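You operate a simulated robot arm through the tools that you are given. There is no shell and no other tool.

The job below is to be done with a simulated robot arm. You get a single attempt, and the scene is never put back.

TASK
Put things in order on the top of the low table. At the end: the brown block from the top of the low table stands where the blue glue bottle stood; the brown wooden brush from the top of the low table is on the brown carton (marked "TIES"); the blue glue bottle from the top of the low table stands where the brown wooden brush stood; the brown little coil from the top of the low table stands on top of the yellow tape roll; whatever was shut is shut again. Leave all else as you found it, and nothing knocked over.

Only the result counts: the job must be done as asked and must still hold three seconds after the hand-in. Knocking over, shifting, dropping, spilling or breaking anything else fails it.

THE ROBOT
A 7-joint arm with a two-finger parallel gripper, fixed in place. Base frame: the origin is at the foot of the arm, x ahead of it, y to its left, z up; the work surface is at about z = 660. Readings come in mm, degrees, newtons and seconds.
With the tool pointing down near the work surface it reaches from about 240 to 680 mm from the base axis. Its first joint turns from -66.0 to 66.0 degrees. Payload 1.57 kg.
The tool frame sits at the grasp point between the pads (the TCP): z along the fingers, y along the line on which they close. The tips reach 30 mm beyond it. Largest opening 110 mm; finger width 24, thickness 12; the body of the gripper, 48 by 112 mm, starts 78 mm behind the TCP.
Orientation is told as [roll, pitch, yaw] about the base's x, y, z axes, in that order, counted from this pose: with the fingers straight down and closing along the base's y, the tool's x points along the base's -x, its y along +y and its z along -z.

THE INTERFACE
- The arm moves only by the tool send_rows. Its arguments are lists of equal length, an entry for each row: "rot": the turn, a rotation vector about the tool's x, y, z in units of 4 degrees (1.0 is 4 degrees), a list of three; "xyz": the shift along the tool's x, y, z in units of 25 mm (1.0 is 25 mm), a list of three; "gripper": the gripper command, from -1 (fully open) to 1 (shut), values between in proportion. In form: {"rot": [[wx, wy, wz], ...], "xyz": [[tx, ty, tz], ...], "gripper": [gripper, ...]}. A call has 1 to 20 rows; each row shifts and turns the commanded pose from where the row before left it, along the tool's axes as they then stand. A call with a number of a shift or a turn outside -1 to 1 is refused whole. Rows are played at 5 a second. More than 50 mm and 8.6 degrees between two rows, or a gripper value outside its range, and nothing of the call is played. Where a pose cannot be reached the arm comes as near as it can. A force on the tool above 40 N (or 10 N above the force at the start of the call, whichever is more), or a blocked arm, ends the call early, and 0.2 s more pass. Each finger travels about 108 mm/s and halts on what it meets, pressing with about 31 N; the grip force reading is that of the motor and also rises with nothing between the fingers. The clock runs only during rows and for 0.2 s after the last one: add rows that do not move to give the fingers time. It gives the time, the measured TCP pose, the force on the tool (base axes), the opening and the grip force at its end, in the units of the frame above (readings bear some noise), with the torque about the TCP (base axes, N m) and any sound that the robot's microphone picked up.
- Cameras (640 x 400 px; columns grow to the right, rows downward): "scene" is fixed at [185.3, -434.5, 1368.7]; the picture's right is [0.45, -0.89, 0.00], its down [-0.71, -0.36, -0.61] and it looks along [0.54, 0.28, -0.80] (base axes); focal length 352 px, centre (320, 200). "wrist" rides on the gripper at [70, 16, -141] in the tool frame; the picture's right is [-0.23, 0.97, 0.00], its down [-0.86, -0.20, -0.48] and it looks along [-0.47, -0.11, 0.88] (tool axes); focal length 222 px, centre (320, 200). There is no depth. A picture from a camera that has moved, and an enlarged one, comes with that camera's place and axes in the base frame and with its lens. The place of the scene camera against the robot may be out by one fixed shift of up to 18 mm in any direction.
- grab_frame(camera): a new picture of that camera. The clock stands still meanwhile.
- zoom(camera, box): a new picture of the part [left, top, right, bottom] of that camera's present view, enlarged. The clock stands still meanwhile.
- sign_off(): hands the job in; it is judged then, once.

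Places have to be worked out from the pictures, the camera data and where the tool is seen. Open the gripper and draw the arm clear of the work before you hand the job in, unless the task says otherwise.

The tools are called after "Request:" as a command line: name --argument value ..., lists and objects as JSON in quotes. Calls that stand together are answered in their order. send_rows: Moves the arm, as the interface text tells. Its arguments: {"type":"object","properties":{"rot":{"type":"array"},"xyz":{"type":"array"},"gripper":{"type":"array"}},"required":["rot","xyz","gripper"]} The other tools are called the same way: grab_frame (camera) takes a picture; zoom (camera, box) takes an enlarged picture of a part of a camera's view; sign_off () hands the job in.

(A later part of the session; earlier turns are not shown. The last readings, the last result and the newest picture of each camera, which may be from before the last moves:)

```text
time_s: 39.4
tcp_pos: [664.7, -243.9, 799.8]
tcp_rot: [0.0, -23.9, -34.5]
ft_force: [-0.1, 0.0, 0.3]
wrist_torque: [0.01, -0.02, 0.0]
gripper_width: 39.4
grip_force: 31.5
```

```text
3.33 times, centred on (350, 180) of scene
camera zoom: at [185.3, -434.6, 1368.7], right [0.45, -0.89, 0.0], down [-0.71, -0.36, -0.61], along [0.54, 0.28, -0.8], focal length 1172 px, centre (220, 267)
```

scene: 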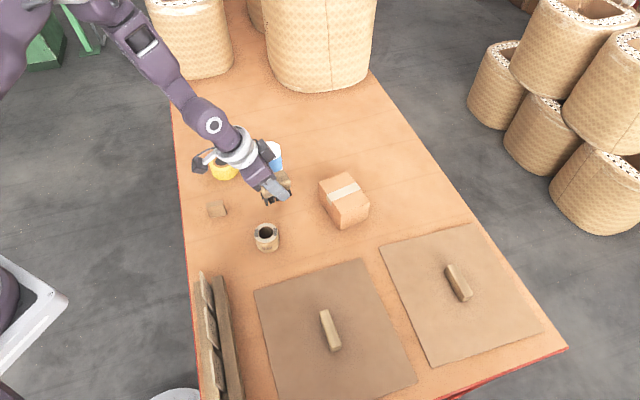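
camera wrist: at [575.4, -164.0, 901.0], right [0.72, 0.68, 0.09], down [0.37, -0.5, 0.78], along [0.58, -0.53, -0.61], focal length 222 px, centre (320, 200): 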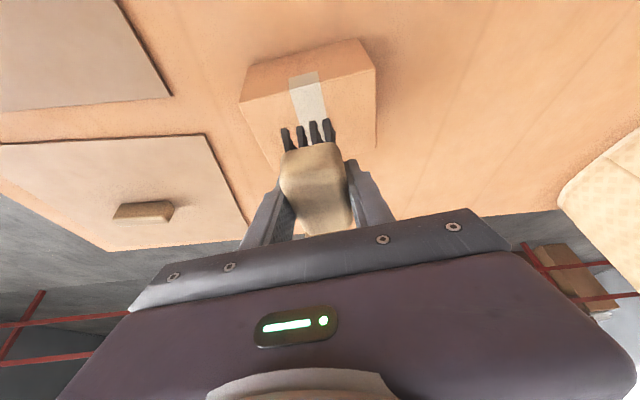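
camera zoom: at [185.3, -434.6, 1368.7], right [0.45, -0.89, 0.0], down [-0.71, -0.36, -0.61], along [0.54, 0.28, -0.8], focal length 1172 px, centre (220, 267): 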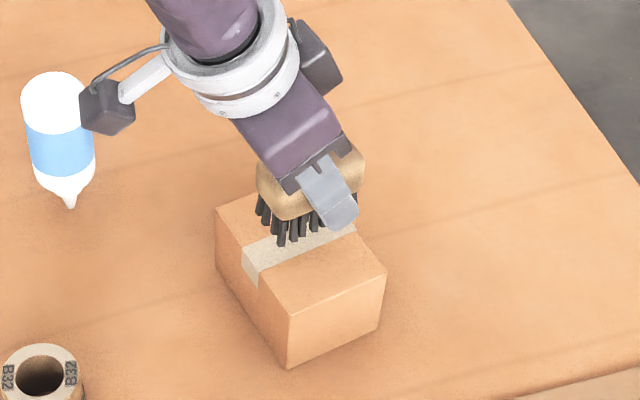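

Reach is fine here. I'll look closer at the carton faces and at the brown object in the background, to be sure which carton is marked "TIES".

Request:
zoom --camera "wrist" --box '[500, 220, 640, 310]'

Request:
zoom --camera "wrist" --box '[220, 30, 400, 160]'

```text
4.44 times, centred on (570, 265) of wrist
camera zoom: at [575.4, -164.0, 901.0], right [0.72, 0.68, 0.09], down [0.37, -0.5, 0.78], along [0.58, -0.53, -0.61], focal length 987 px, centre (-791, -89)
```

zoom: 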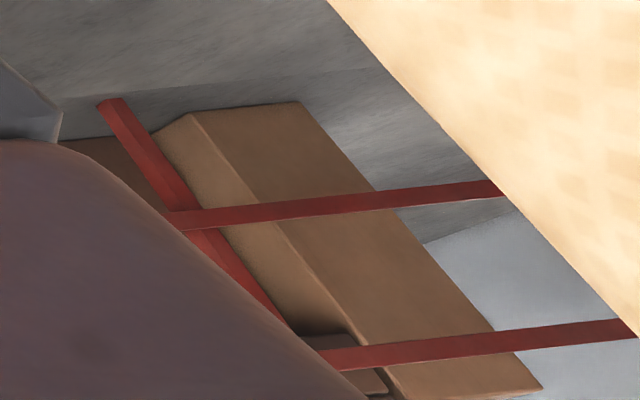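

```text
3.08 times, centred on (310, 95) of wrist
camera zoom: at [575.4, -164.0, 901.0], right [0.72, 0.68, 0.09], down [0.37, -0.5, 0.78], along [0.58, -0.53, -0.61], focal length 684 px, centre (351, 523)
```

zoom: 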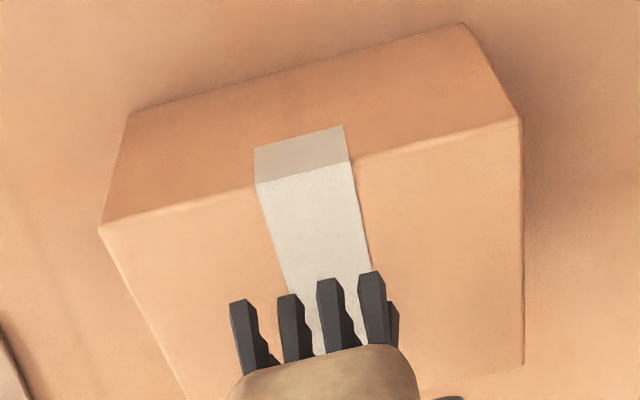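

Both sides seen show no other carton, so this is the one. I'll lower the brush toward its top, then feel for contact.

Request:
send_rows --rot '[[0, 0, 0], [0, 0, 0], [0, 0, 0], [0, 0, 0]]' --xyz '[[0.163, 0, 0.365], [0.163, 0, 0.365], [0.163, 0, 0.365], [0, 0, 0]]' --gripper '[0.7, 0.7, 0.7, 0.7]'

Request:
send_rows --rot '[[0, 0, 0], [0, 0, 0], [0, 0, 0]]' --xyz '[[0.0163, 0, 0.0365], [0.0163, 0, 0.0365], [0, 0, 0]]' --gripper '[0.7, 0.7, 0.7]'

```text
time_s: 40.4
tcp_pos: [664.0, -243.8, 771.8]
tcp_rot: [0.0, -24.0, -34.6]
ft_force: [0.3, -0.2, -0.8]
wrist_torque: [0.0, 0.02, -0.01]
gripper_width: 39.4
grip_force: 31.3
```

```text
time_s: 41.2
tcp_pos: [666.3, -242.9, 769.8]
tcp_rot: [0.0, -24.0, -34.4]
ft_force: [0.2, -0.1, -0.5]
wrist_torque: [0.01, 0.0, 0.03]
gripper_width: 39.2
grip_force: 31.1
```

No contact yet at 769.8. I'll continue in 1 mm steps.

Request:
send_rows --rot '[[0, 0, 0], [0, 0, 0], [0, 0, 0], [0, 0, 0]]' --xyz '[[0.0163, 0, 0.0365], [0.0163, 0, 0.0365], [0.0163, 0, 0.0365], [0, 0, 0]]' --gripper '[0.7, 0.7, 0.7, 0.7]'

Request:
zoom --camera "scene" --box '[300, 150, 390, 240]'

```text
time_s: 42.2
tcp_pos: [666.9, -243.7, 766.5]
tcp_rot: [0.0, -24.2, -34.5]
ft_force: [-4.5, 3.3, 18.6]
wrist_torque: [0.3, 0.42, -0.02]
gripper_width: 39.3
grip_force: 30.9
```

```text
4.44 times, centred on (345, 195) of scene
camera zoom: at [184.9, -434.3, 1368.8], right [0.45, -0.89, 0.0], down [-0.71, -0.36, -0.61], along [0.54, 0.28, -0.79], focal length 1562 px, centre (209, 222)
```

zoom: 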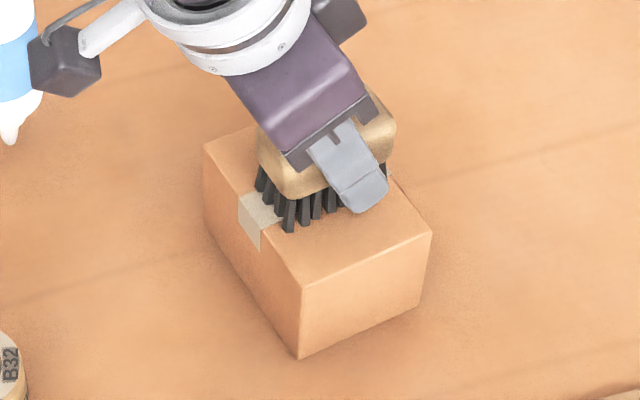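

Contact is firm at 19 N with the brush on the carton. I'll ease off by 1 mm, then open the fingers.

Request:
send_rows --rot '[[0, 0, 0], [0, 0, 0], [0, 0, 0], [0, 0, 0], [0, 0, 0], [0, 0, 0]]' --xyz '[[-0.014, 0, -0.03], [0, 0, 0], [0, 0, 0], [0, 0, 0], [0, 0, 0], [0, 0, 0]]' --gripper '[0.7, 0.7, 0.2, 0.0, -0.2, -0.2]'

Request:
grab_frame --camera "wrist"

Request:
zoom --camera "scene" --box '[300, 150, 390, 240]'

```text
time_s: 43.6
tcp_pos: [664.8, -243.8, 767.8]
tcp_rot: [0.0, -24.0, -34.5]
ft_force: [0.3, -0.5, -0.3]
wrist_torque: [-0.01, -0.02, -0.01]
gripper_width: 66.0
grip_force: 0.0
```

```text
taken
camera wrist: at [576.1, -163.5, 868.0], right [0.72, 0.68, 0.09], down [0.37, -0.5, 0.78], along [0.58, -0.53, -0.61], focal length 222 px, centre (320, 200)
```

wrist: 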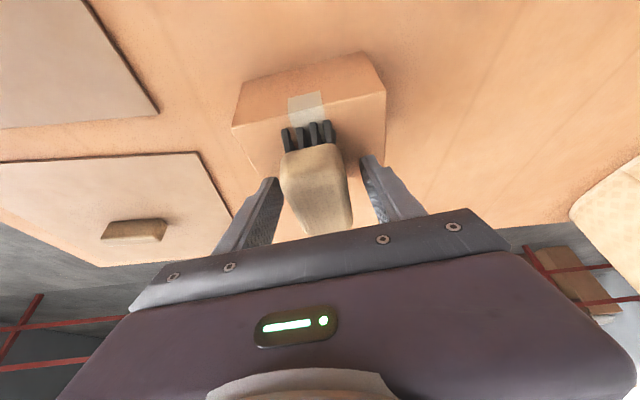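

```text
4.44 times, centred on (345, 195) of scene
camera zoom: at [185.3, -434.5, 1368.7], right [0.45, -0.89, 0.0], down [-0.71, -0.36, -0.61], along [0.54, 0.28, -0.8], focal length 1562 px, centre (209, 222)
```

zoom: 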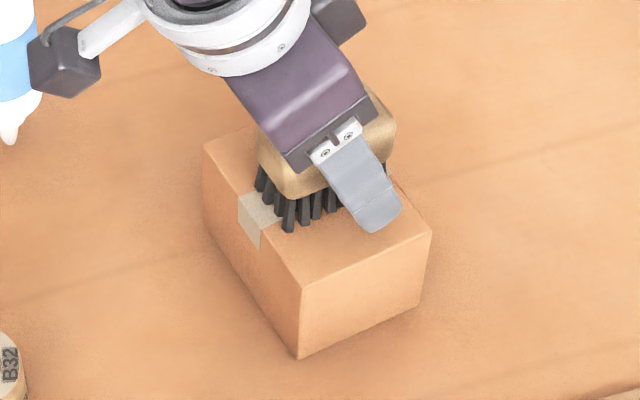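

The brush stands on the carton. I'll rise straight up, back off and untilt.

Request:
send_rows --rot '[[0, 0, 0], [0, 0, 0], [0, 0, 0], [0, 0, 0], [0, 0, 0], [0, 0, 0], [0, 0, 0], [0, 0, 0], [0, 0, 0], [0, 1, 0], [0, 1, 0], [0, 1, 0], [0, 1, 0], [0, 1, 0], [0, 1, 0]]' --xyz '[[-0.2, 0, -0.44], [-0.39, 0, -0.877], [-0.39, 0, -0.877], [-0.39, 0, -0.877], [-0.39, 0, -0.877], [0.91, 0, -0.41], [0.91, 0, -0.41], [0.91, 0, -0.41], [0.91, 0, -0.41], [0, 0, 0], [0, 0, 0], [0, 0, 0], [0, 0, 0], [0, 0, 0], [0, 0, 0]]' --gripper '[-0.25, -0.3, -0.3, -0.3, -0.3, -0.3, -0.3, -0.3, -0.3, -0.3, -0.3, -0.3, -0.3, -0.3, -0.3]'

Request:
grab_frame --camera "wrist"

Request:
zoom --camera "scene" --box '[300, 150, 390, 240]'

```text
time_s: 46.8
tcp_pos: [584.3, -187.0, 876.3]
tcp_rot: [0.0, 0.2, -34.6]
ft_force: [-0.4, 0.0, -0.3]
wrist_torque: [0.01, -0.01, -0.03]
gripper_width: 71.3
grip_force: 0.1
```

```text
taken
camera wrist: at [536.1, -136.0, 1017.2], right [0.74, 0.67, 0.0], down [0.59, -0.65, 0.48], along [0.32, -0.35, -0.88], focal length 222 px, centre (320, 200)
```

wrist: 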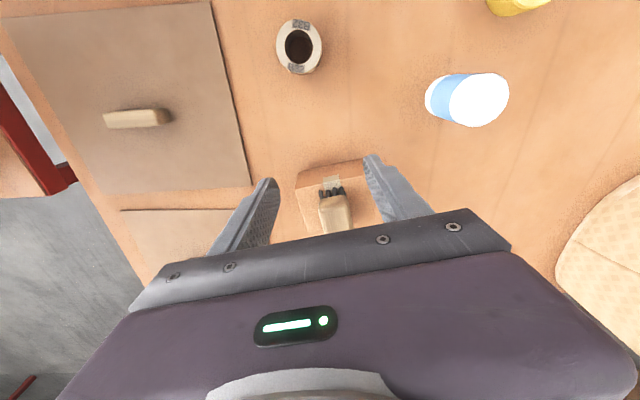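

```text
4.44 times, centred on (345, 195) of scene
camera zoom: at [185.3, -434.5, 1368.7], right [0.45, -0.89, 0.0], down [-0.71, -0.36, -0.61], along [0.54, 0.28, -0.8], focal length 1562 px, centre (209, 222)
```

zoom: 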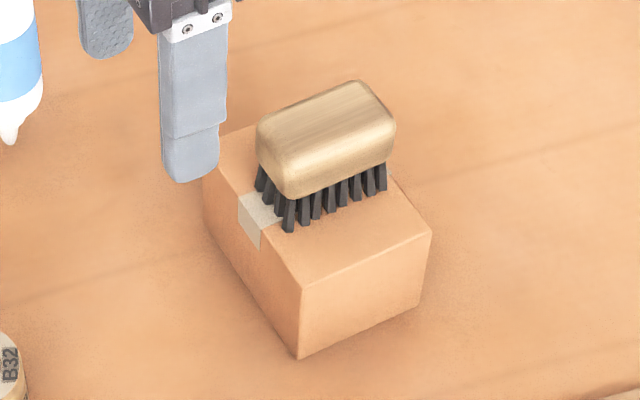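

The brush rests flat and centred on the carton. Next I'll turn to yaw 0 with 12° tilt and move above the area in front of the bottle.

Request:
send_rows --rot '[[0, 0, -0.96], [0, 0, -0.96], [0, 0, -0.96], [0, 0, -0.96], [0, 0, -0.96], [0, 0, -0.96], [0, 0, -0.96], [0, 0, -0.96], [0, 0, -0.96], [0, 0, 0], [0, 0, 0], [0, 0, 0], [0, 0, 0], [0, 0, 0], [0, 0, 0], [0, -1, 0], [0, -1, 0], [0, -1, 0]]' --xyz '[[0, 0, 0], [0, 0, 0], [0, 0, 0], [0, 0, 0], [0, 0, 0], [0, 0, 0], [0, 0, 0], [0, 0, 0], [0, 0, 0], [0.09, 0.953, 0], [0.09, 0.953, 0], [0.09, 0.953, 0], [0.09, 0.953, 0], [0.09, 0.953, 0], [0.09, 0.953, 0], [0, 0, 0], [0, 0, 0], [0, 0, 0]]' --gripper '[-0.3, -0.3, -0.3, -0.3, -0.3, -0.3, -0.3, -0.3, -0.3, -0.4, -0.4, -0.4, -0.4, -0.4, -0.4, -0.4, -0.4, -0.4]'

Request:
grab_frame --camera "wrist"

Request:
grab_frame --camera "scene"

```text
time_s: 50.6
tcp_pos: [570.4, -42.6, 875.9]
tcp_rot: [0.0, -12.0, 0.0]
ft_force: [-0.7, -0.1, -0.6]
wrist_torque: [-0.03, -0.02, 0.0]
gripper_width: 76.8
grip_force: 0.1
```

```text
taken
camera wrist: at [473.7, -28.7, 999.0], right [0.22, 0.97, 0.05], down [0.74, -0.2, 0.65], along [0.64, -0.11, -0.76], focal length 222 px, centre (320, 200)
```

wrist: 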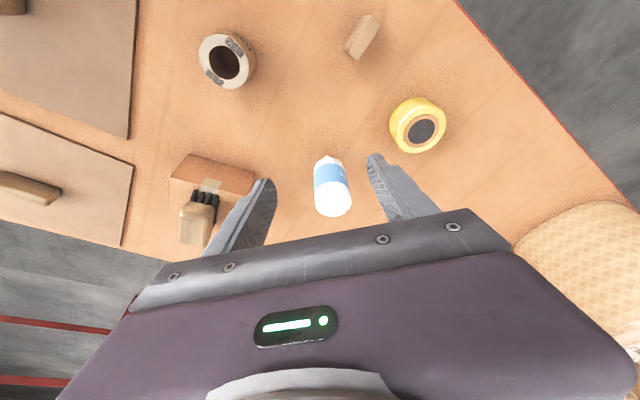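

```text
taken
```

scene: 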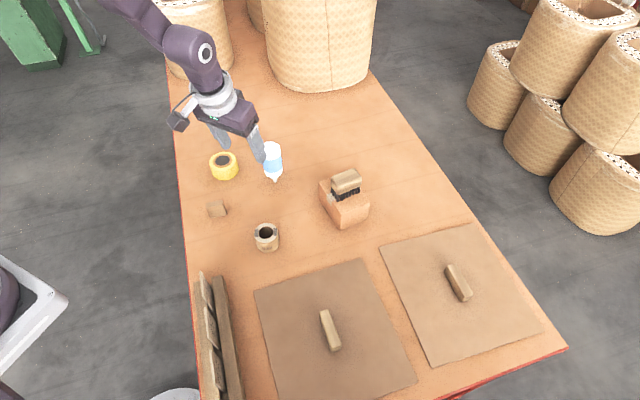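

Now I'll zoom in on the bottle from here to measure its axis and height.

Request:
zoom --camera "wrist" --box '[280, 140, 380, 220]'

Request:
zoom --camera "scene" --box '[240, 130, 300, 190]'

```text
5.00 times, centred on (330, 180) of wrist
camera zoom: at [473.7, -28.7, 999.0], right [0.22, 0.97, 0.05], down [0.74, -0.2, 0.65], along [0.64, -0.11, -0.76], focal length 1111 px, centre (270, 300)
```

zoom: 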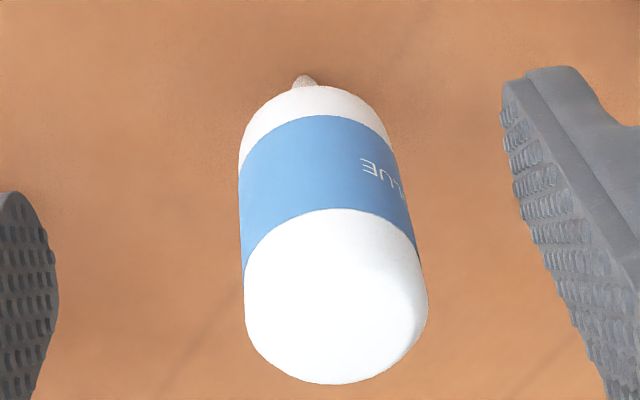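

```text
6.67 times, centred on (270, 160) of scene
camera zoom: at [185.3, -434.5, 1368.7], right [0.45, -0.89, 0.0], down [-0.71, -0.36, -0.61], along [0.54, 0.28, -0.8], focal length 2343 px, centre (653, 467)
```

zoom: 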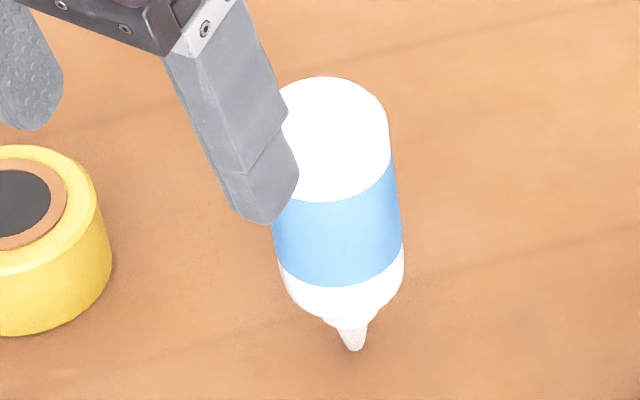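

The bottle's axis sits at (664, -44), about 48 mm in diameter with its top at 782. I'll move above it with a 77 mm opening and verify before descending.

Request:
send_rows --rot '[[0, 0, 0], [0, 0, 0], [0, 0, 0], [0, 0, 0], [0, 0, 0]]' --xyz '[[-0.9155, -0.014, 0.1946], [-0.9155, -0.014, 0.1946], [-0.9155, -0.014, 0.1946], [-0.9155, -0.014, 0.1946], [0, 0, 0]]' --gripper '[-0.4, -0.4, -0.4, -0.4, -0.4]'

Request:
grab_frame --camera "wrist"

Request:
zoom --camera "scene" --box '[210, 80, 330, 190]'

```text
time_s: 51.8
tcp_pos: [665.0, -46.6, 875.0]
tcp_rot: [0.0, -12.0, -0.1]
ft_force: [-0.2, -0.7, -0.2]
wrist_torque: [0.02, -0.01, 0.03]
gripper_width: 77.0
grip_force: 0.0
```

```text
taken
camera wrist: at [568.3, -31.8, 998.4], right [0.22, 0.97, 0.05], down [0.74, -0.2, 0.65], along [0.64, -0.11, -0.76], focal length 222 px, centre (320, 200)
```

wrist: 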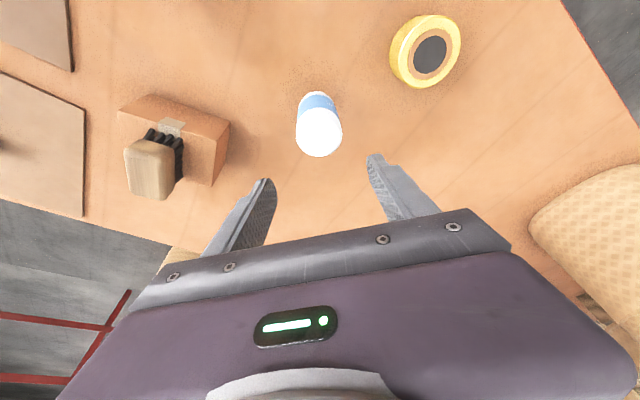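

```text
3.64 times, centred on (270, 135) of scene
camera zoom: at [185.3, -434.5, 1368.7], right [0.45, -0.89, 0.0], down [-0.71, -0.36, -0.61], along [0.54, 0.28, -0.8], focal length 1278 px, centre (502, 436)
```

zoom: 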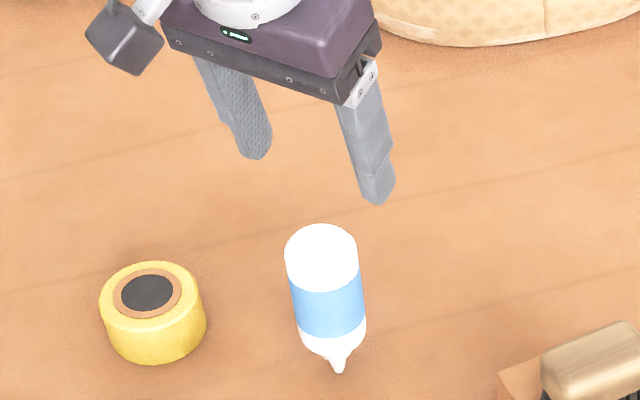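

The y reading differs from what I commanded, so I'll take another reading and a closer look before descending.

Request:
send_rows --rot '[[0, 0, 0], [0, 0, 0]]' --xyz '[[0, 0, 0], [0, 0, 0]]' --gripper '[-0.4, -0.4]'

Request:
zoom --camera "wrist" --box '[240, 80, 420, 200]'

Request:
send_rows --rot '[[0, 0, 0], [0, 0, 0]]' --xyz '[[0, 0, 0], [0, 0, 0]]' --gripper '[-0.4, -0.4]'

```text
time_s: 52.4
tcp_pos: [665.0, -46.3, 875.6]
tcp_rot: [0.0, -12.0, 0.0]
ft_force: [0.4, -0.6, -0.1]
wrist_torque: [0.01, 0.01, -0.01]
gripper_width: 77.1
grip_force: 0.0
```

```text
3.33 times, centred on (330, 140) of wrist
camera zoom: at [568.1, -31.8, 998.4], right [0.22, 0.97, 0.05], down [0.74, -0.2, 0.65], along [0.64, -0.11, -0.76], focal length 740 px, centre (287, 400)
```

zoom: 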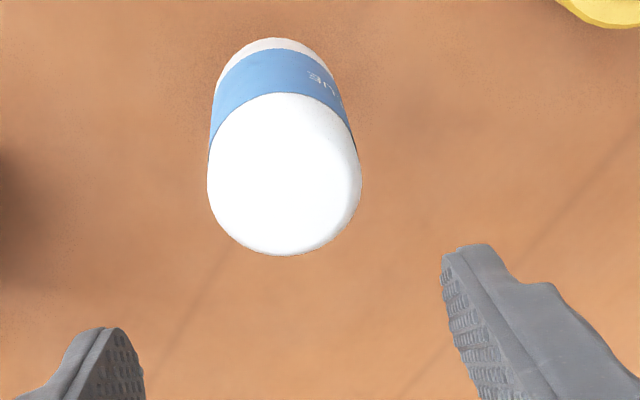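

```text
time_s: 53.0
tcp_pos: [665.0, -46.0, 875.2]
tcp_rot: [0.0, -12.0, -0.1]
ft_force: [0.3, -0.5, -0.2]
wrist_torque: [0.01, -0.01, -0.01]
gripper_width: 77.0
grip_force: 0.0
```

Relative to the fingers, the bottle's axis is about 3 mm toward +y. I'll shift by that much and descend part way so the tips just straddle the top.

Request:
send_rows --rot '[[0, 0, 0], [0, 0, 0], [0, 0, 0], [0, 0, 0], [0, 0, 0], [0, 0, 0]]' --xyz '[[0, 0.13, 0], [0.166, 0, 0.782], [0.166, 0, 0.782], [0.166, 0, 0.782], [0.133, 0, 0.626], [0, 0, 0]]' --gripper '[-0.4, -0.4, -0.4, -0.4, -0.4, -0.4]'

Request:
grab_frame --camera "wrist"

Request:
zoom --camera "scene" --box '[220, 100, 320, 190]'

```text
time_s: 54.4
tcp_pos: [663.8, -42.1, 798.2]
tcp_rot: [0.0, -12.0, 0.1]
ft_force: [-0.2, -0.5, 0.3]
wrist_torque: [0.04, -0.02, 0.02]
gripper_width: 76.9
grip_force: 0.2
```

```text
taken
camera wrist: at [567.3, -28.2, 922.4], right [0.22, 0.97, 0.05], down [0.74, -0.2, 0.65], along [0.64, -0.11, -0.76], focal length 222 px, centre (320, 200)
```

wrist: 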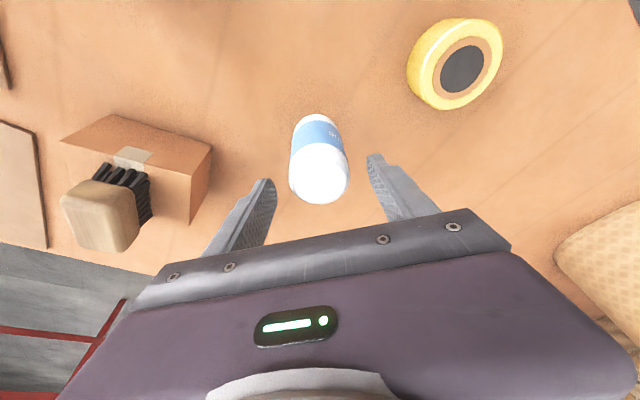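

```text
4.44 times, centred on (270, 145) of scene
camera zoom: at [185.3, -434.5, 1368.7], right [0.45, -0.89, 0.0], down [-0.71, -0.36, -0.61], along [0.54, 0.28, -0.8], focal length 1562 px, centre (542, 444)
```

zoom: 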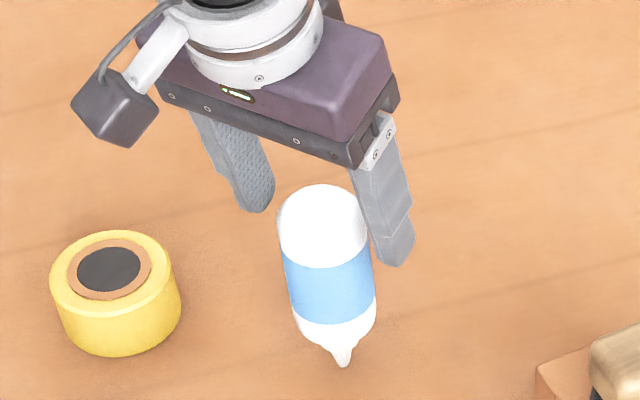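

I'll zoom in to check the centring between the fingers.

Request:
zoom --camera "wrist" --box '[250, 100, 400, 215]'

```text
3.48 times, centred on (325, 158) of wrist
camera zoom: at [567.3, -28.2, 922.4], right [0.22, 0.97, 0.05], down [0.74, -0.2, 0.65], along [0.64, -0.11, -0.76], focal length 773 px, centre (303, 348)
```

zoom: 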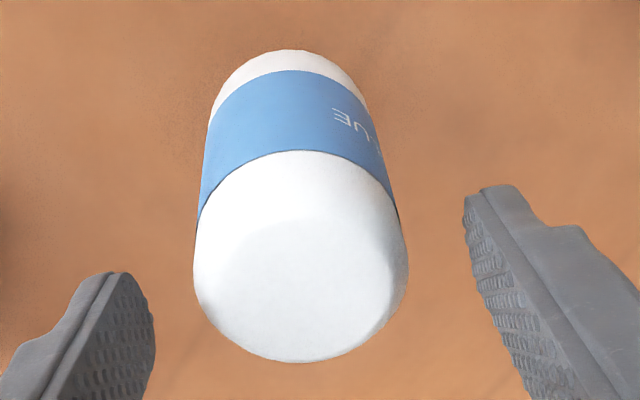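

The bottle is centred to within about 1 mm. I'll descend the remaining 58 mm to z 740.

Request:
send_rows --rot '[[0, 0, 0], [0, 0, 0], [0, 0, 0], [0, 0, 0], [0, 0, 0]]' --xyz '[[0.12, 0, 0.567], [0.12, 0, 0.567], [0.12, 0, 0.567], [0.12, 0, 0.567], [0, 0, 0]]' --gripper '[-0.4, -0.4, -0.4, -0.4, -0.4]'

Request:
grab_frame --camera "wrist"

Request:
zoom --camera "scene" --box '[220, 110, 320, 190]'

```text
time_s: 55.6
tcp_pos: [664.0, -41.7, 741.4]
tcp_rot: [0.0, -12.0, 0.0]
ft_force: [-0.5, 0.9, 0.0]
wrist_torque: [0.0, 0.03, -0.03]
gripper_width: 77.3
grip_force: 0.1
```

```text
taken
camera wrist: at [567.0, -27.3, 864.9], right [0.22, 0.97, 0.05], down [0.74, -0.2, 0.65], along [0.64, -0.11, -0.76], focal length 222 px, centre (320, 200)
```

wrist: 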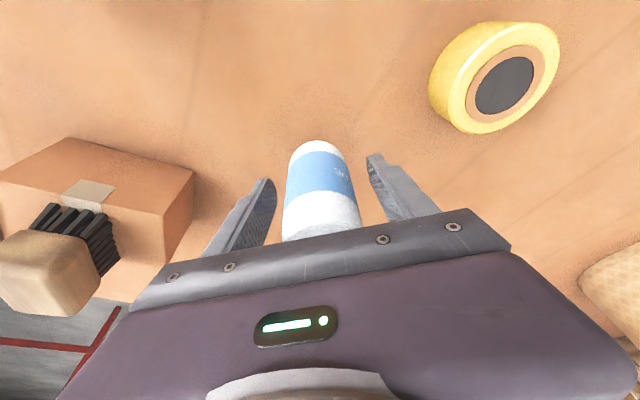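

```text
5.00 times, centred on (270, 150) of scene
camera zoom: at [185.3, -434.5, 1368.7], right [0.45, -0.89, 0.0], down [-0.71, -0.36, -0.61], along [0.54, 0.28, -0.8], focal length 1757 px, centre (570, 450)
```

zoom: 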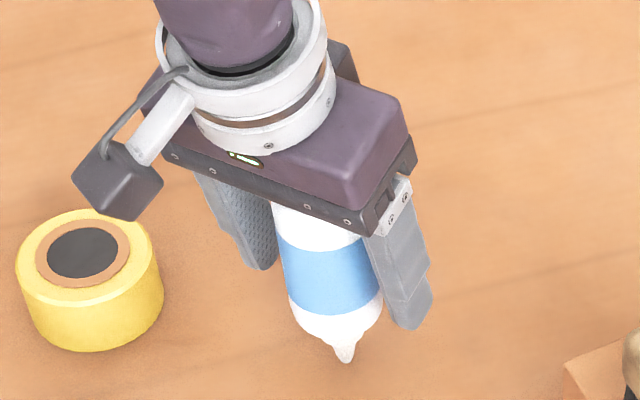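

Still centred and contact-free. I'll close gently in small increments.

Request:
send_rows --rot '[[0, 0, 0], [0, 0, 0], [0, 0, 0], [0, 0, 0], [0, 0, 0], [0, 0, 0], [0, 0, 0], [0, 0, 0], [0, 0, 0], [0, 0, 0]]' --xyz '[[0, 0, 0], [0, 0, 0], [0, 0, 0], [0, 0, 0], [0, 0, 0], [0, 0, 0], [0, 0, 0], [0, 0, 0], [0, 0, 0], [0, 0, 0]]' --gripper '[-0.2, -0.05, 0.0, 0.04, 0.07, 0.1, 0.13, 0.17, 0.25, 0.3]'

Request:
grab_frame --camera "wrist"

Request:
zoom --camera "scene" --box '[220, 110, 320, 190]'

```text
time_s: 57.8
tcp_pos: [663.7, -41.4, 741.2]
tcp_rot: [0.1, -12.0, -0.1]
ft_force: [-0.6, 0.4, 0.4]
wrist_torque: [-0.07, -0.03, 0.0]
gripper_width: 47.1
grip_force: 30.7
```

```text
taken
camera wrist: at [567.0, -27.3, 865.0], right [0.22, 0.97, 0.05], down [0.74, -0.2, 0.65], along [0.64, -0.11, -0.76], focal length 222 px, centre (320, 200)
```

wrist: 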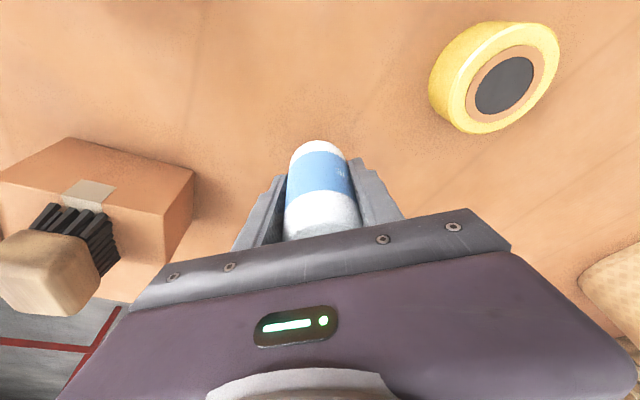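

```text
5.00 times, centred on (270, 150) of scene
camera zoom: at [185.3, -434.5, 1368.7], right [0.45, -0.89, 0.0], down [-0.71, -0.36, -0.61], along [0.54, 0.28, -0.8], focal length 1757 px, centre (570, 450)
```

zoom: 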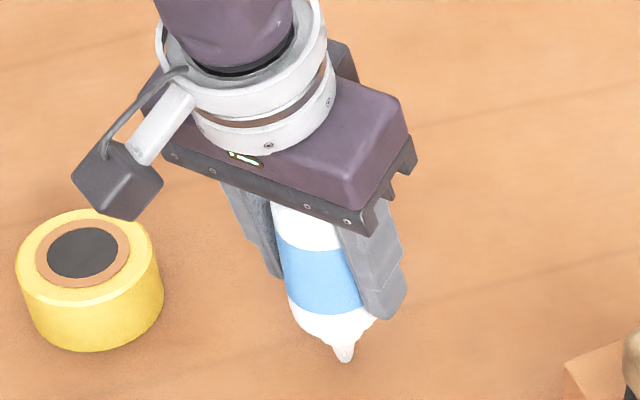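

The bottle is gripped at 47 mm and hasn't shifted. I'll lift it straight up and carry it to the brush's old place at (431, -21.5).

Request:
send_rows --rot '[[0, 0, 0], [0, 0, 0], [0, 0, 0], [0, 0, 0], [0, 0, 0], [0, 0, 0]]' --xyz '[[-0.05, 0, -0.235], [-0.15, 0, -0.7], [-0.208, 0, -0.978], [-0.208, 0, -0.978], [-0.208, 0, -0.978], [0, 0, 0]]' --gripper '[0.3, 0.3, 0.3, 0.3, 0.3, 0.3]'

Request:
send_rows --rot '[[0, 0, 0], [0, 0, 0], [0, 0, 0], [0, 0, 0], [0, 0, 0], [0, 0, 0], [0, 0, 0], [0, 0, 0], [0, 0, 0], [0, 0, 0], [0, 0, 0], [0, 0, 0]]' --xyz '[[0.5, 0.05, -0.1063], [0.9, 0.08, -0.1913], [0.9, 0.08, -0.1913], [0.9, 0.08, -0.1913], [0.9, 0.08, -0.1913], [0.9, 0.08, -0.1913], [0.9, 0.08, -0.1913], [0.9, 0.08, -0.1913], [0.9, 0.08, -0.1913], [0.9, 0.08, -0.1913], [0.5, 0.05, -0.1063], [0, 0, 0]]' --gripper '[0.3, 0.3, 0.3, 0.3, 0.3, 0.3, 0.3, 0.3, 0.3, 0.3, 0.3, 0.3]'

Request:
grab_frame --camera "wrist"

Request:
grab_frame --camera "scene"

```text
time_s: 59.2
tcp_pos: [665.8, -42.2, 839.6]
tcp_rot: [0.0, -12.1, 0.0]
ft_force: [0.4, 0.3, -0.1]
wrist_torque: [0.01, 0.0, 0.03]
gripper_width: 47.0
grip_force: 31.4
```

```text
time_s: 61.8
tcp_pos: [432.0, -21.3, 840.6]
tcp_rot: [0.1, -12.0, 0.0]
ft_force: [0.3, 0.6, -1.0]
wrist_torque: [-0.01, 0.0, 0.03]
gripper_width: 47.2
grip_force: 30.9
```

```text
taken
camera wrist: at [334.6, -7.4, 964.0], right [0.22, 0.97, 0.05], down [0.74, -0.2, 0.65], along [0.64, -0.11, -0.76], focal length 222 px, centre (320, 200)
```

wrist: 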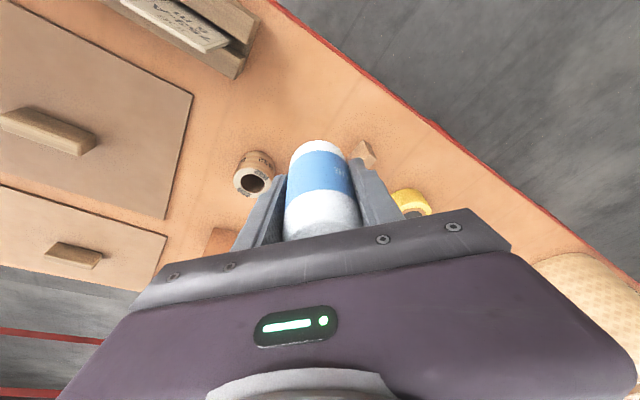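

```text
taken
```

scene: 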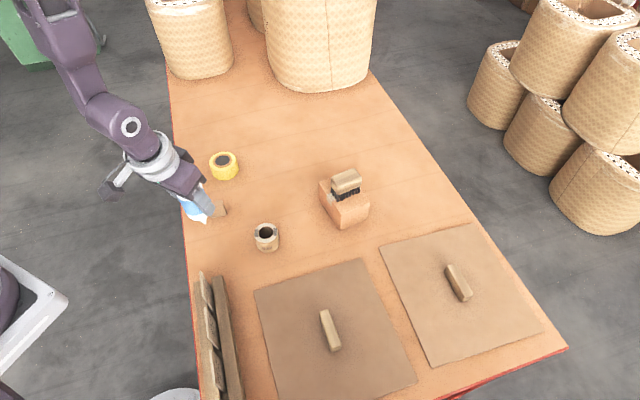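

I'll zoom in to check the bottle's uprightness in hand and the rack clearance.

Request:
zoom --camera "scene" --box '[150, 150, 270, 250]'

Request:
zoom --camera "wrist" --box '[220, 100, 420, 240]'

```text
4.00 times, centred on (210, 200) of scene
camera zoom: at [185.3, -434.5, 1368.7], right [0.45, -0.89, 0.0], down [-0.71, -0.36, -0.61], along [0.54, 0.28, -0.8], focal length 1406 px, centre (760, 200)
```

zoom: 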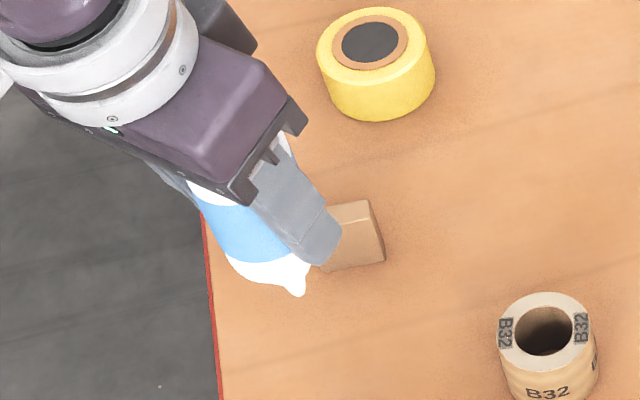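

```text
2.86 times, centred on (320, 170) of wrist
camera zoom: at [334.6, -7.4, 964.0], right [0.22, 0.97, 0.05], down [0.74, -0.2, 0.65], along [0.64, -0.11, -0.76], focal length 635 px, centre (320, 286)
```

zoom: 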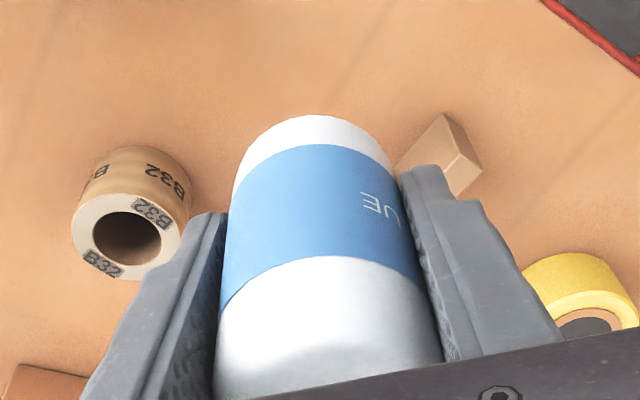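

The bottle hangs upright and the surroundings are clear. I'll lower it to about 3 mm above the table.

Request:
send_rows --rot '[[0, 0, 0], [0, 0, 0], [0, 0, 0], [0, 0, 0], [0, 0, 0], [0, 0, 0], [0, 0, 0]]' --xyz '[[0.15, 0, 0.7], [0.18, 0, 0.85], [0.18, 0, 0.85], [0.15, 0, 0.7], [0.1, 0, 0.47], [0.04, 0, 0.188], [0, 0, 0]]' --gripper '[0.3, 0.3, 0.3, 0.3, 0.3, 0.3, 0.3]'

Request:
zoom --camera "scene" --box '[150, 170, 270, 270]'

Request:
grab_frame --camera "wrist"

```text
time_s: 63.4
tcp_pos: [431.0, -21.6, 746.0]
tcp_rot: [0.0, -12.0, 0.0]
ft_force: [0.2, 0.1, -1.4]
wrist_torque: [-0.02, 0.01, 0.01]
gripper_width: 46.9
grip_force: 31.2
```

```text
4.00 times, centred on (210, 220) of scene
camera zoom: at [185.3, -434.5, 1368.7], right [0.45, -0.89, 0.0], down [-0.71, -0.36, -0.61], along [0.54, 0.28, -0.8], focal length 1406 px, centre (760, 120)
```

zoom: 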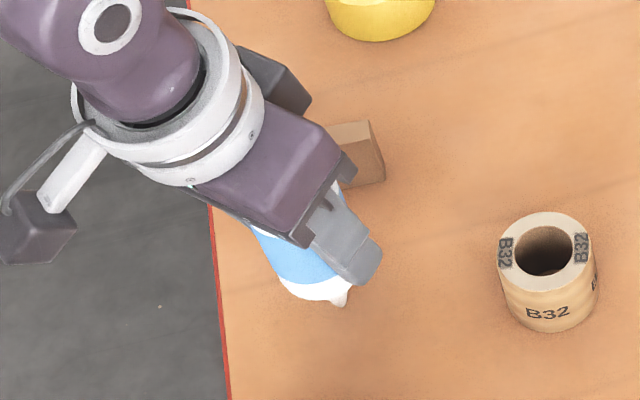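

```text
taken
camera wrist: at [334.3, -7.0, 868.7], right [0.22, 0.97, 0.05], down [0.74, -0.2, 0.65], along [0.64, -0.11, -0.76], focal length 222 px, centre (320, 200)
```

wrist: 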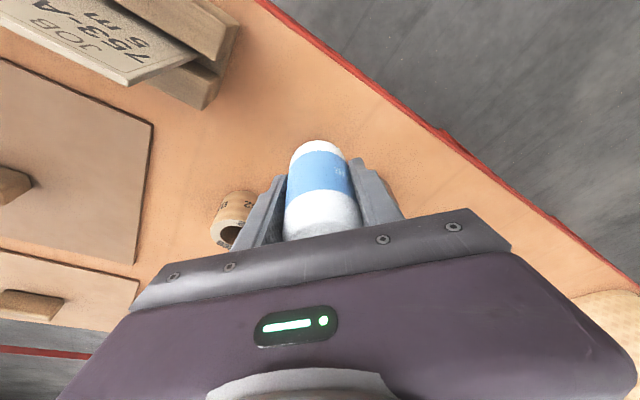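

At 746, about 5 mm above contact. I'll feel down in 1 mm steps.

Request:
send_rows --rot '[[0, 0, 0], [0, 0, 0], [0, 0, 0], [0, 0, 0]]' --xyz '[[0.0083, 0, 0.0391], [0.0083, 0, 0.0391], [0.0083, 0, 0.0391], [0, 0, 0]]' --gripper '[0.3, 0.3, 0.3, 0.3]'

Request:
send_rows --rot '[[0, 0, 0], [0, 0, 0]]' --xyz '[[0.0083, 0, 0.0391], [0, 0, 0]]' --gripper '[0.3, 0.3]'

```text
time_s: 64.4
tcp_pos: [430.5, -20.9, 742.0]
tcp_rot: [0.0, -12.1, 0.1]
ft_force: [-2.1, 0.2, 19.7]
wrist_torque: [-0.01, 0.15, -0.02]
gripper_width: 47.1
grip_force: 31.2
```

```text
time_s: 65.0
tcp_pos: [432.5, -21.9, 741.4]
tcp_rot: [-0.1, -12.1, 0.0]
ft_force: [0.6, 1.2, 27.5]
wrist_torque: [0.14, -0.1, -0.06]
gripper_width: 46.8
grip_force: 30.9
```

Contact is a bit heavy at 27 N. I'll ease up about 2 mm to relieve the load before releasing.

Request:
send_rows --rot '[[0, 0, 0], [0, 0, 0]]' --xyz '[[-0.0166, 0, -0.078], [0, 0, 0]]' --gripper '[0.3, 0.3]'

Request:
zoom --camera "wrist" --box '[220, 100, 420, 240]'

```text
time_s: 65.6
tcp_pos: [430.3, -22.3, 742.4]
tcp_rot: [0.0, -11.9, 0.0]
ft_force: [-0.5, 0.4, -2.2]
wrist_torque: [-0.01, 0.0, 0.0]
gripper_width: 47.1
grip_force: 31.2
```

```text
2.86 times, centred on (320, 170) of wrist
camera zoom: at [334.5, -7.3, 866.0], right [0.22, 0.97, 0.05], down [0.74, -0.2, 0.65], along [0.64, -0.11, -0.76], focal length 635 px, centre (320, 286)
```

zoom: 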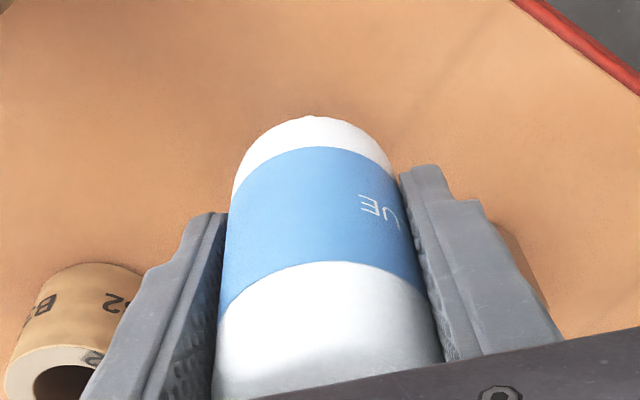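

Unloaded now, with the bottle just off the table. I'll lower in half-millimetre steps to a light touch.

Request:
send_rows --rot '[[0, 0, 0], [0, 0, 0]]' --xyz '[[0.0042, 0, 0.0196], [0, 0, 0]]' --gripper '[0.3, 0.3]'

Request:
send_rows --rot '[[0, 0, 0], [0, 0, 0]]' --xyz '[[0.0021, 0, 0.0098], [0, 0, 0]]' --gripper '[0.3, 0.3]'

```text
time_s: 66.2
tcp_pos: [431.4, -23.1, 742.7]
tcp_rot: [0.0, -11.9, 0.1]
ft_force: [-0.1, -0.9, -1.3]
wrist_torque: [0.03, 0.03, 0.0]
gripper_width: 47.3
grip_force: 31.4
```

```text
time_s: 66.8
tcp_pos: [430.8, -22.4, 741.6]
tcp_rot: [-0.1, -12.0, 0.0]
ft_force: [-0.6, -0.4, -0.9]
wrist_torque: [0.01, -0.01, -0.02]
gripper_width: 47.1
grip_force: 31.1
```

Not touching yet. Another small step down.

Request:
send_rows --rot '[[0, 0, 0], [0, 0, 0]]' --xyz '[[0.0042, 0, 0.0196], [0, 0, 0]]' --gripper '[0.3, 0.3]'

Request:
send_rows --rot '[[0, 0, 0], [0, 0, 0]]' --xyz '[[0.0021, 0, 0.0098], [0, 0, 0]]' --gripper '[0.3, 0.3]'

```text
time_s: 67.4
tcp_pos: [431.3, -22.5, 741.0]
tcp_rot: [0.0, -12.0, 0.0]
ft_force: [0.1, -0.6, -1.0]
wrist_torque: [0.07, 0.01, 0.0]
gripper_width: 47.0
grip_force: 30.6
```

```text
time_s: 68.0
tcp_pos: [431.4, -21.5, 740.8]
tcp_rot: [0.0, -12.0, 0.0]
ft_force: [-0.2, -0.9, -1.4]
wrist_torque: [0.0, -0.03, -0.03]
gripper_width: 46.7
grip_force: 31.0
```

Still unloaded. I'll continue in small steps.

Request:
send_rows --rot '[[0, 0, 0], [0, 0, 0]]' --xyz '[[0.0031, 0, 0.0146], [0, 0, 0]]' --gripper '[0.3, 0.3]'

Request:
send_rows --rot '[[0, 0, 0], [0, 0, 0]]' --xyz '[[0.0021, 0, 0.0098], [0, 0, 0]]' --gripper '[0.3, 0.3]'

```text
time_s: 68.6
tcp_pos: [430.0, -21.8, 741.1]
tcp_rot: [0.0, -12.0, 0.0]
ft_force: [-1.1, -0.4, 4.6]
wrist_torque: [-0.03, 0.09, -0.03]
gripper_width: 47.2
grip_force: 30.6
```

```text
time_s: 69.2
tcp_pos: [430.5, -22.5, 741.5]
tcp_rot: [0.0, -12.1, 0.0]
ft_force: [-1.3, 0.8, 24.9]
wrist_torque: [0.04, 0.17, -0.02]
gripper_width: 47.0
grip_force: 31.2
```

Contact is very stiff. I'll ease back 0.25 mm to the light-touch position.

Request:
send_rows --rot '[[0, 0, 0], [0, 0, 0]]' --xyz '[[-0.0019, 0, -0.0088], [0, 0, 0]]' --gripper '[0.3, 0.3]'

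Request:
zoom --camera "scene" --box '[170, 190, 250, 250]'

```text
time_s: 69.8
tcp_pos: [431.1, -21.7, 740.7]
tcp_rot: [0.1, -12.1, 0.0]
ft_force: [0.7, 0.2, 17.9]
wrist_torque: [0.03, -0.08, 0.0]
gripper_width: 47.3
grip_force: 30.8
```

```text
6.67 times, centred on (210, 220) of scene
camera zoom: at [185.1, -434.5, 1368.7], right [0.45, -0.89, 0.0], down [-0.71, -0.36, -0.61], along [0.54, 0.28, -0.8], focal length 2343 px, centre (1053, 67)
```

zoom: 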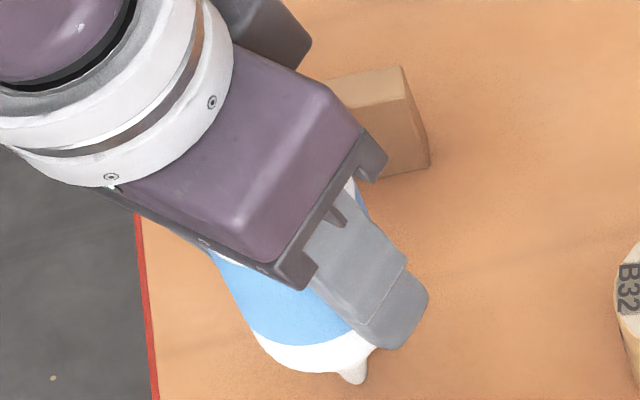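

Still 18 N. A little more relief.

Request:
send_rows --rot '[[0, 0, 0], [0, 0, 0]]' --xyz '[[-0.0019, 0, -0.0088], [0, 0, 0]]' --gripper '[0.3, 0.3]'

Request:
send_rows --rot '[[0, 0, 0], [0, 0, 0]]' --xyz '[[0, 0, 0], [0, 0, 0]]' --gripper '[0.3, 0.3]'

```text
time_s: 70.4
tcp_pos: [431.4, -22.5, 741.5]
tcp_rot: [0.0, -12.2, 0.0]
ft_force: [1.7, 1.1, 19.7]
wrist_torque: [0.15, -0.13, -0.04]
gripper_width: 46.9
grip_force: 31.2
```

```text
time_s: 71.0
tcp_pos: [431.1, -22.5, 740.5]
tcp_rot: [0.0, -12.1, -0.1]
ft_force: [1.4, 2.5, 20.4]
wrist_torque: [0.17, -0.27, -0.03]
gripper_width: 47.0
grip_force: 31.1
```

Force is still 20 N, so I'll relieve by 0.5 mm more.

Request:
send_rows --rot '[[0, 0, 0], [0, 0, 0], [0, 0, 0]]' --xyz '[[-0.0042, 0, -0.0196], [0, 0, 0], [0, 0, 0]]' --gripper '[0.3, 0.3, 0.3]'

```text
time_s: 71.8
tcp_pos: [430.4, -22.9, 740.4]
tcp_rot: [0.0, -12.1, 0.0]
ft_force: [-0.1, 0.0, -0.3]
wrist_torque: [0.0, 0.0, -0.04]
gripper_width: 47.3
grip_force: 30.9
```

Load is now zero with the tip right at the table. I'll release slowly and symmetrically.

Request:
send_rows --rot '[[0, 0, 0], [0, 0, 0], [0, 0, 0], [0, 0, 0], [0, 0, 0], [0, 0, 0], [0, 0, 0], [0, 0, 0]]' --xyz '[[0, 0, 0], [0, 0, 0], [0, 0, 0], [0, 0, 0], [0, 0, 0], [0, 0, 0], [0, 0, 0], [0, 0, 0]]' --gripper '[0.18, 0.15, 0.13, 0.11, 0.09, 0.07, 0.05, 0.05]'

Request:
grab_frame --camera "wrist"

Request:
zoom --camera "wrist" --box '[220, 100, 420, 240]'

Request:
zoom --camera "scene" --box '[170, 190, 250, 250]'

```text
time_s: 73.6
tcp_pos: [430.3, -22.9, 741.8]
tcp_rot: [0.0, -12.0, -0.1]
ft_force: [0.3, 0.9, 0.6]
wrist_torque: [-0.01, 0.03, 0.03]
gripper_width: 52.4
grip_force: 0.0
```

```text
taken
camera wrist: at [334.4, -7.9, 865.0], right [0.22, 0.97, 0.05], down [0.74, -0.2, 0.65], along [0.64, -0.11, -0.76], focal length 222 px, centre (320, 200)
```

wrist: 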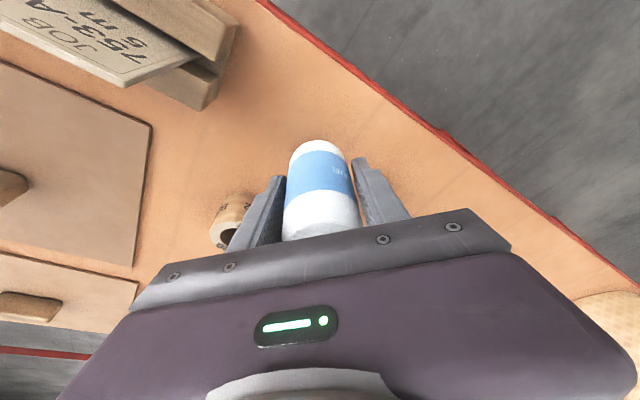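

```text
2.86 times, centred on (320, 170) of wrist
camera zoom: at [334.4, -7.9, 865.0], right [0.22, 0.97, 0.05], down [0.74, -0.2, 0.65], along [0.64, -0.11, -0.76], focal length 635 px, centre (320, 286)
```

zoom: 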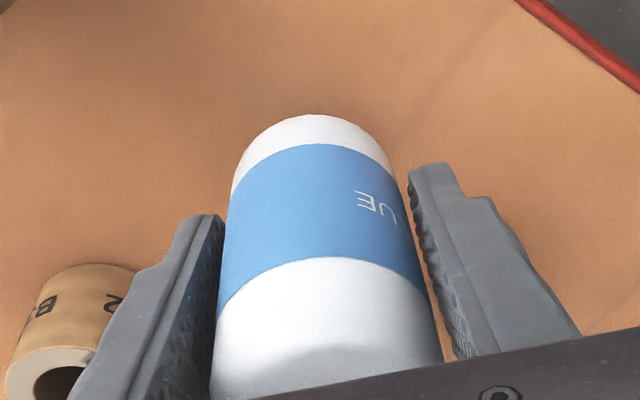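

```text
6.67 times, centred on (210, 220) of scene
camera zoom: at [185.3, -434.5, 1368.7], right [0.45, -0.89, 0.0], down [-0.71, -0.36, -0.61], along [0.54, 0.28, -0.8], focal length 2343 px, centre (1053, 67)
```

zoom: 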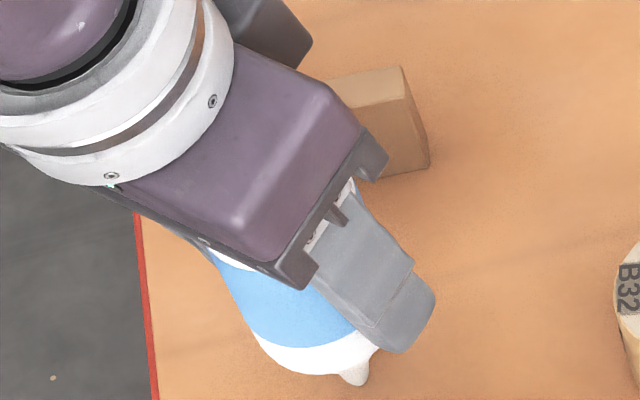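

The bottle stands, with the right gap bigger than the left. I'll shift the tool slightly toward -y to centre it, open a bit more and wait, watching for lean.

Request:
send_rows --rot '[[0, 0, 0], [0, 0, 0], [0, 0, 0], [0, 0, 0], [0, 0, 0]]' --xyz '[[0, -0.05, 0], [0, 0, 0], [0, 0, 0], [0, 0, 0], [0, 0, 0]]' --gripper '[0.05, 0.05, 0.0, 0.0, 0.0]'

Request:
zoom --camera "wrist" --box '[220, 100, 420, 240]'

```text
time_s: 74.8
tcp_pos: [431.1, -23.3, 741.4]
tcp_rot: [0.0, -12.0, 0.0]
ft_force: [-0.2, 0.3, 0.2]
wrist_torque: [-0.03, 0.01, -0.01]
gripper_width: 54.9
grip_force: 0.1
```

```text
2.86 times, centred on (320, 170) of wrist
camera zoom: at [334.5, -8.9, 864.9], right [0.22, 0.97, 0.05], down [0.74, -0.2, 0.65], along [0.64, -0.11, -0.76], focal length 635 px, centre (320, 286)
```

zoom: 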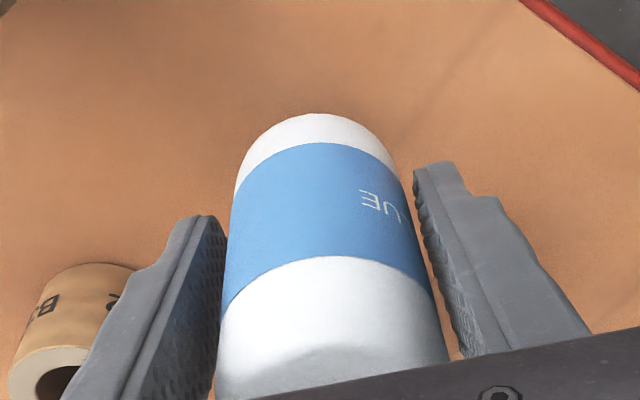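

The bottle stands on its own with gaps on both sides. I'll open wider and rise straight up.

Request:
send_rows --rot '[[0, 0, 0], [0, 0, 0], [0, 0, 0], [0, 0, 0], [0, 0, 0], [0, 0, 0], [0, 0, 0], [0, 0, 0], [0, 0, 0], [0, 0, 0]]' --xyz '[[0, 0, 0], [0, 0, 0], [0, 0, 0], [-0.05, 0, -0.235], [-0.1, 0, -0.47], [-0.2, 0, -0.94], [-0.2, 0, -0.94], [-0.2, 0, -0.94], [-0.2, 0, -0.94], [-0.2, 0, -0.94]]' --gripper '[-0.1, -0.25, -0.4, -0.4, -0.4, -0.4, -0.4, -0.4, -0.4, -0.4]'

Request:
grab_frame --camera "wrist"

Request:
grab_frame --camera "scene"

```text
time_s: 77.0
tcp_pos: [430.0, -23.6, 879.4]
tcp_rot: [0.0, -11.9, 0.1]
ft_force: [-0.7, -1.0, -0.4]
wrist_torque: [0.01, 0.05, -0.02]
gripper_width: 76.9
grip_force: 0.1
```

```text
taken
camera wrist: at [333.9, -9.0, 1003.6], right [0.22, 0.97, 0.05], down [0.74, -0.2, 0.65], along [0.64, -0.11, -0.76], focal length 222 px, centre (320, 200)
```

wrist: 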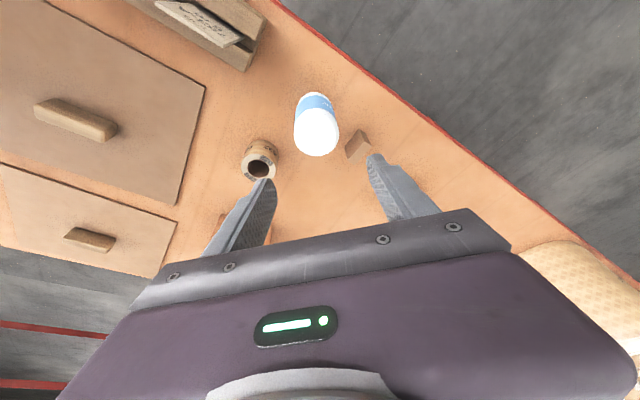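

```text
taken
```

scene: 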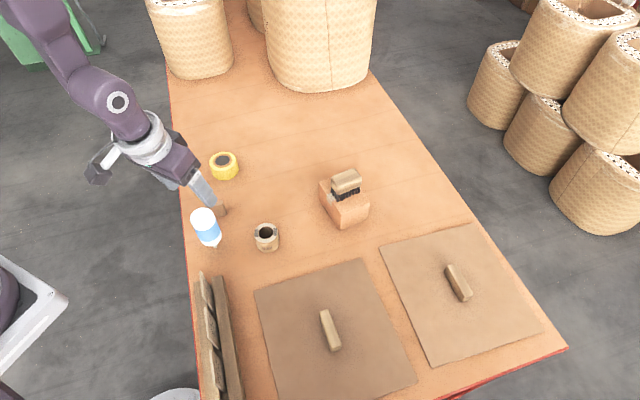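

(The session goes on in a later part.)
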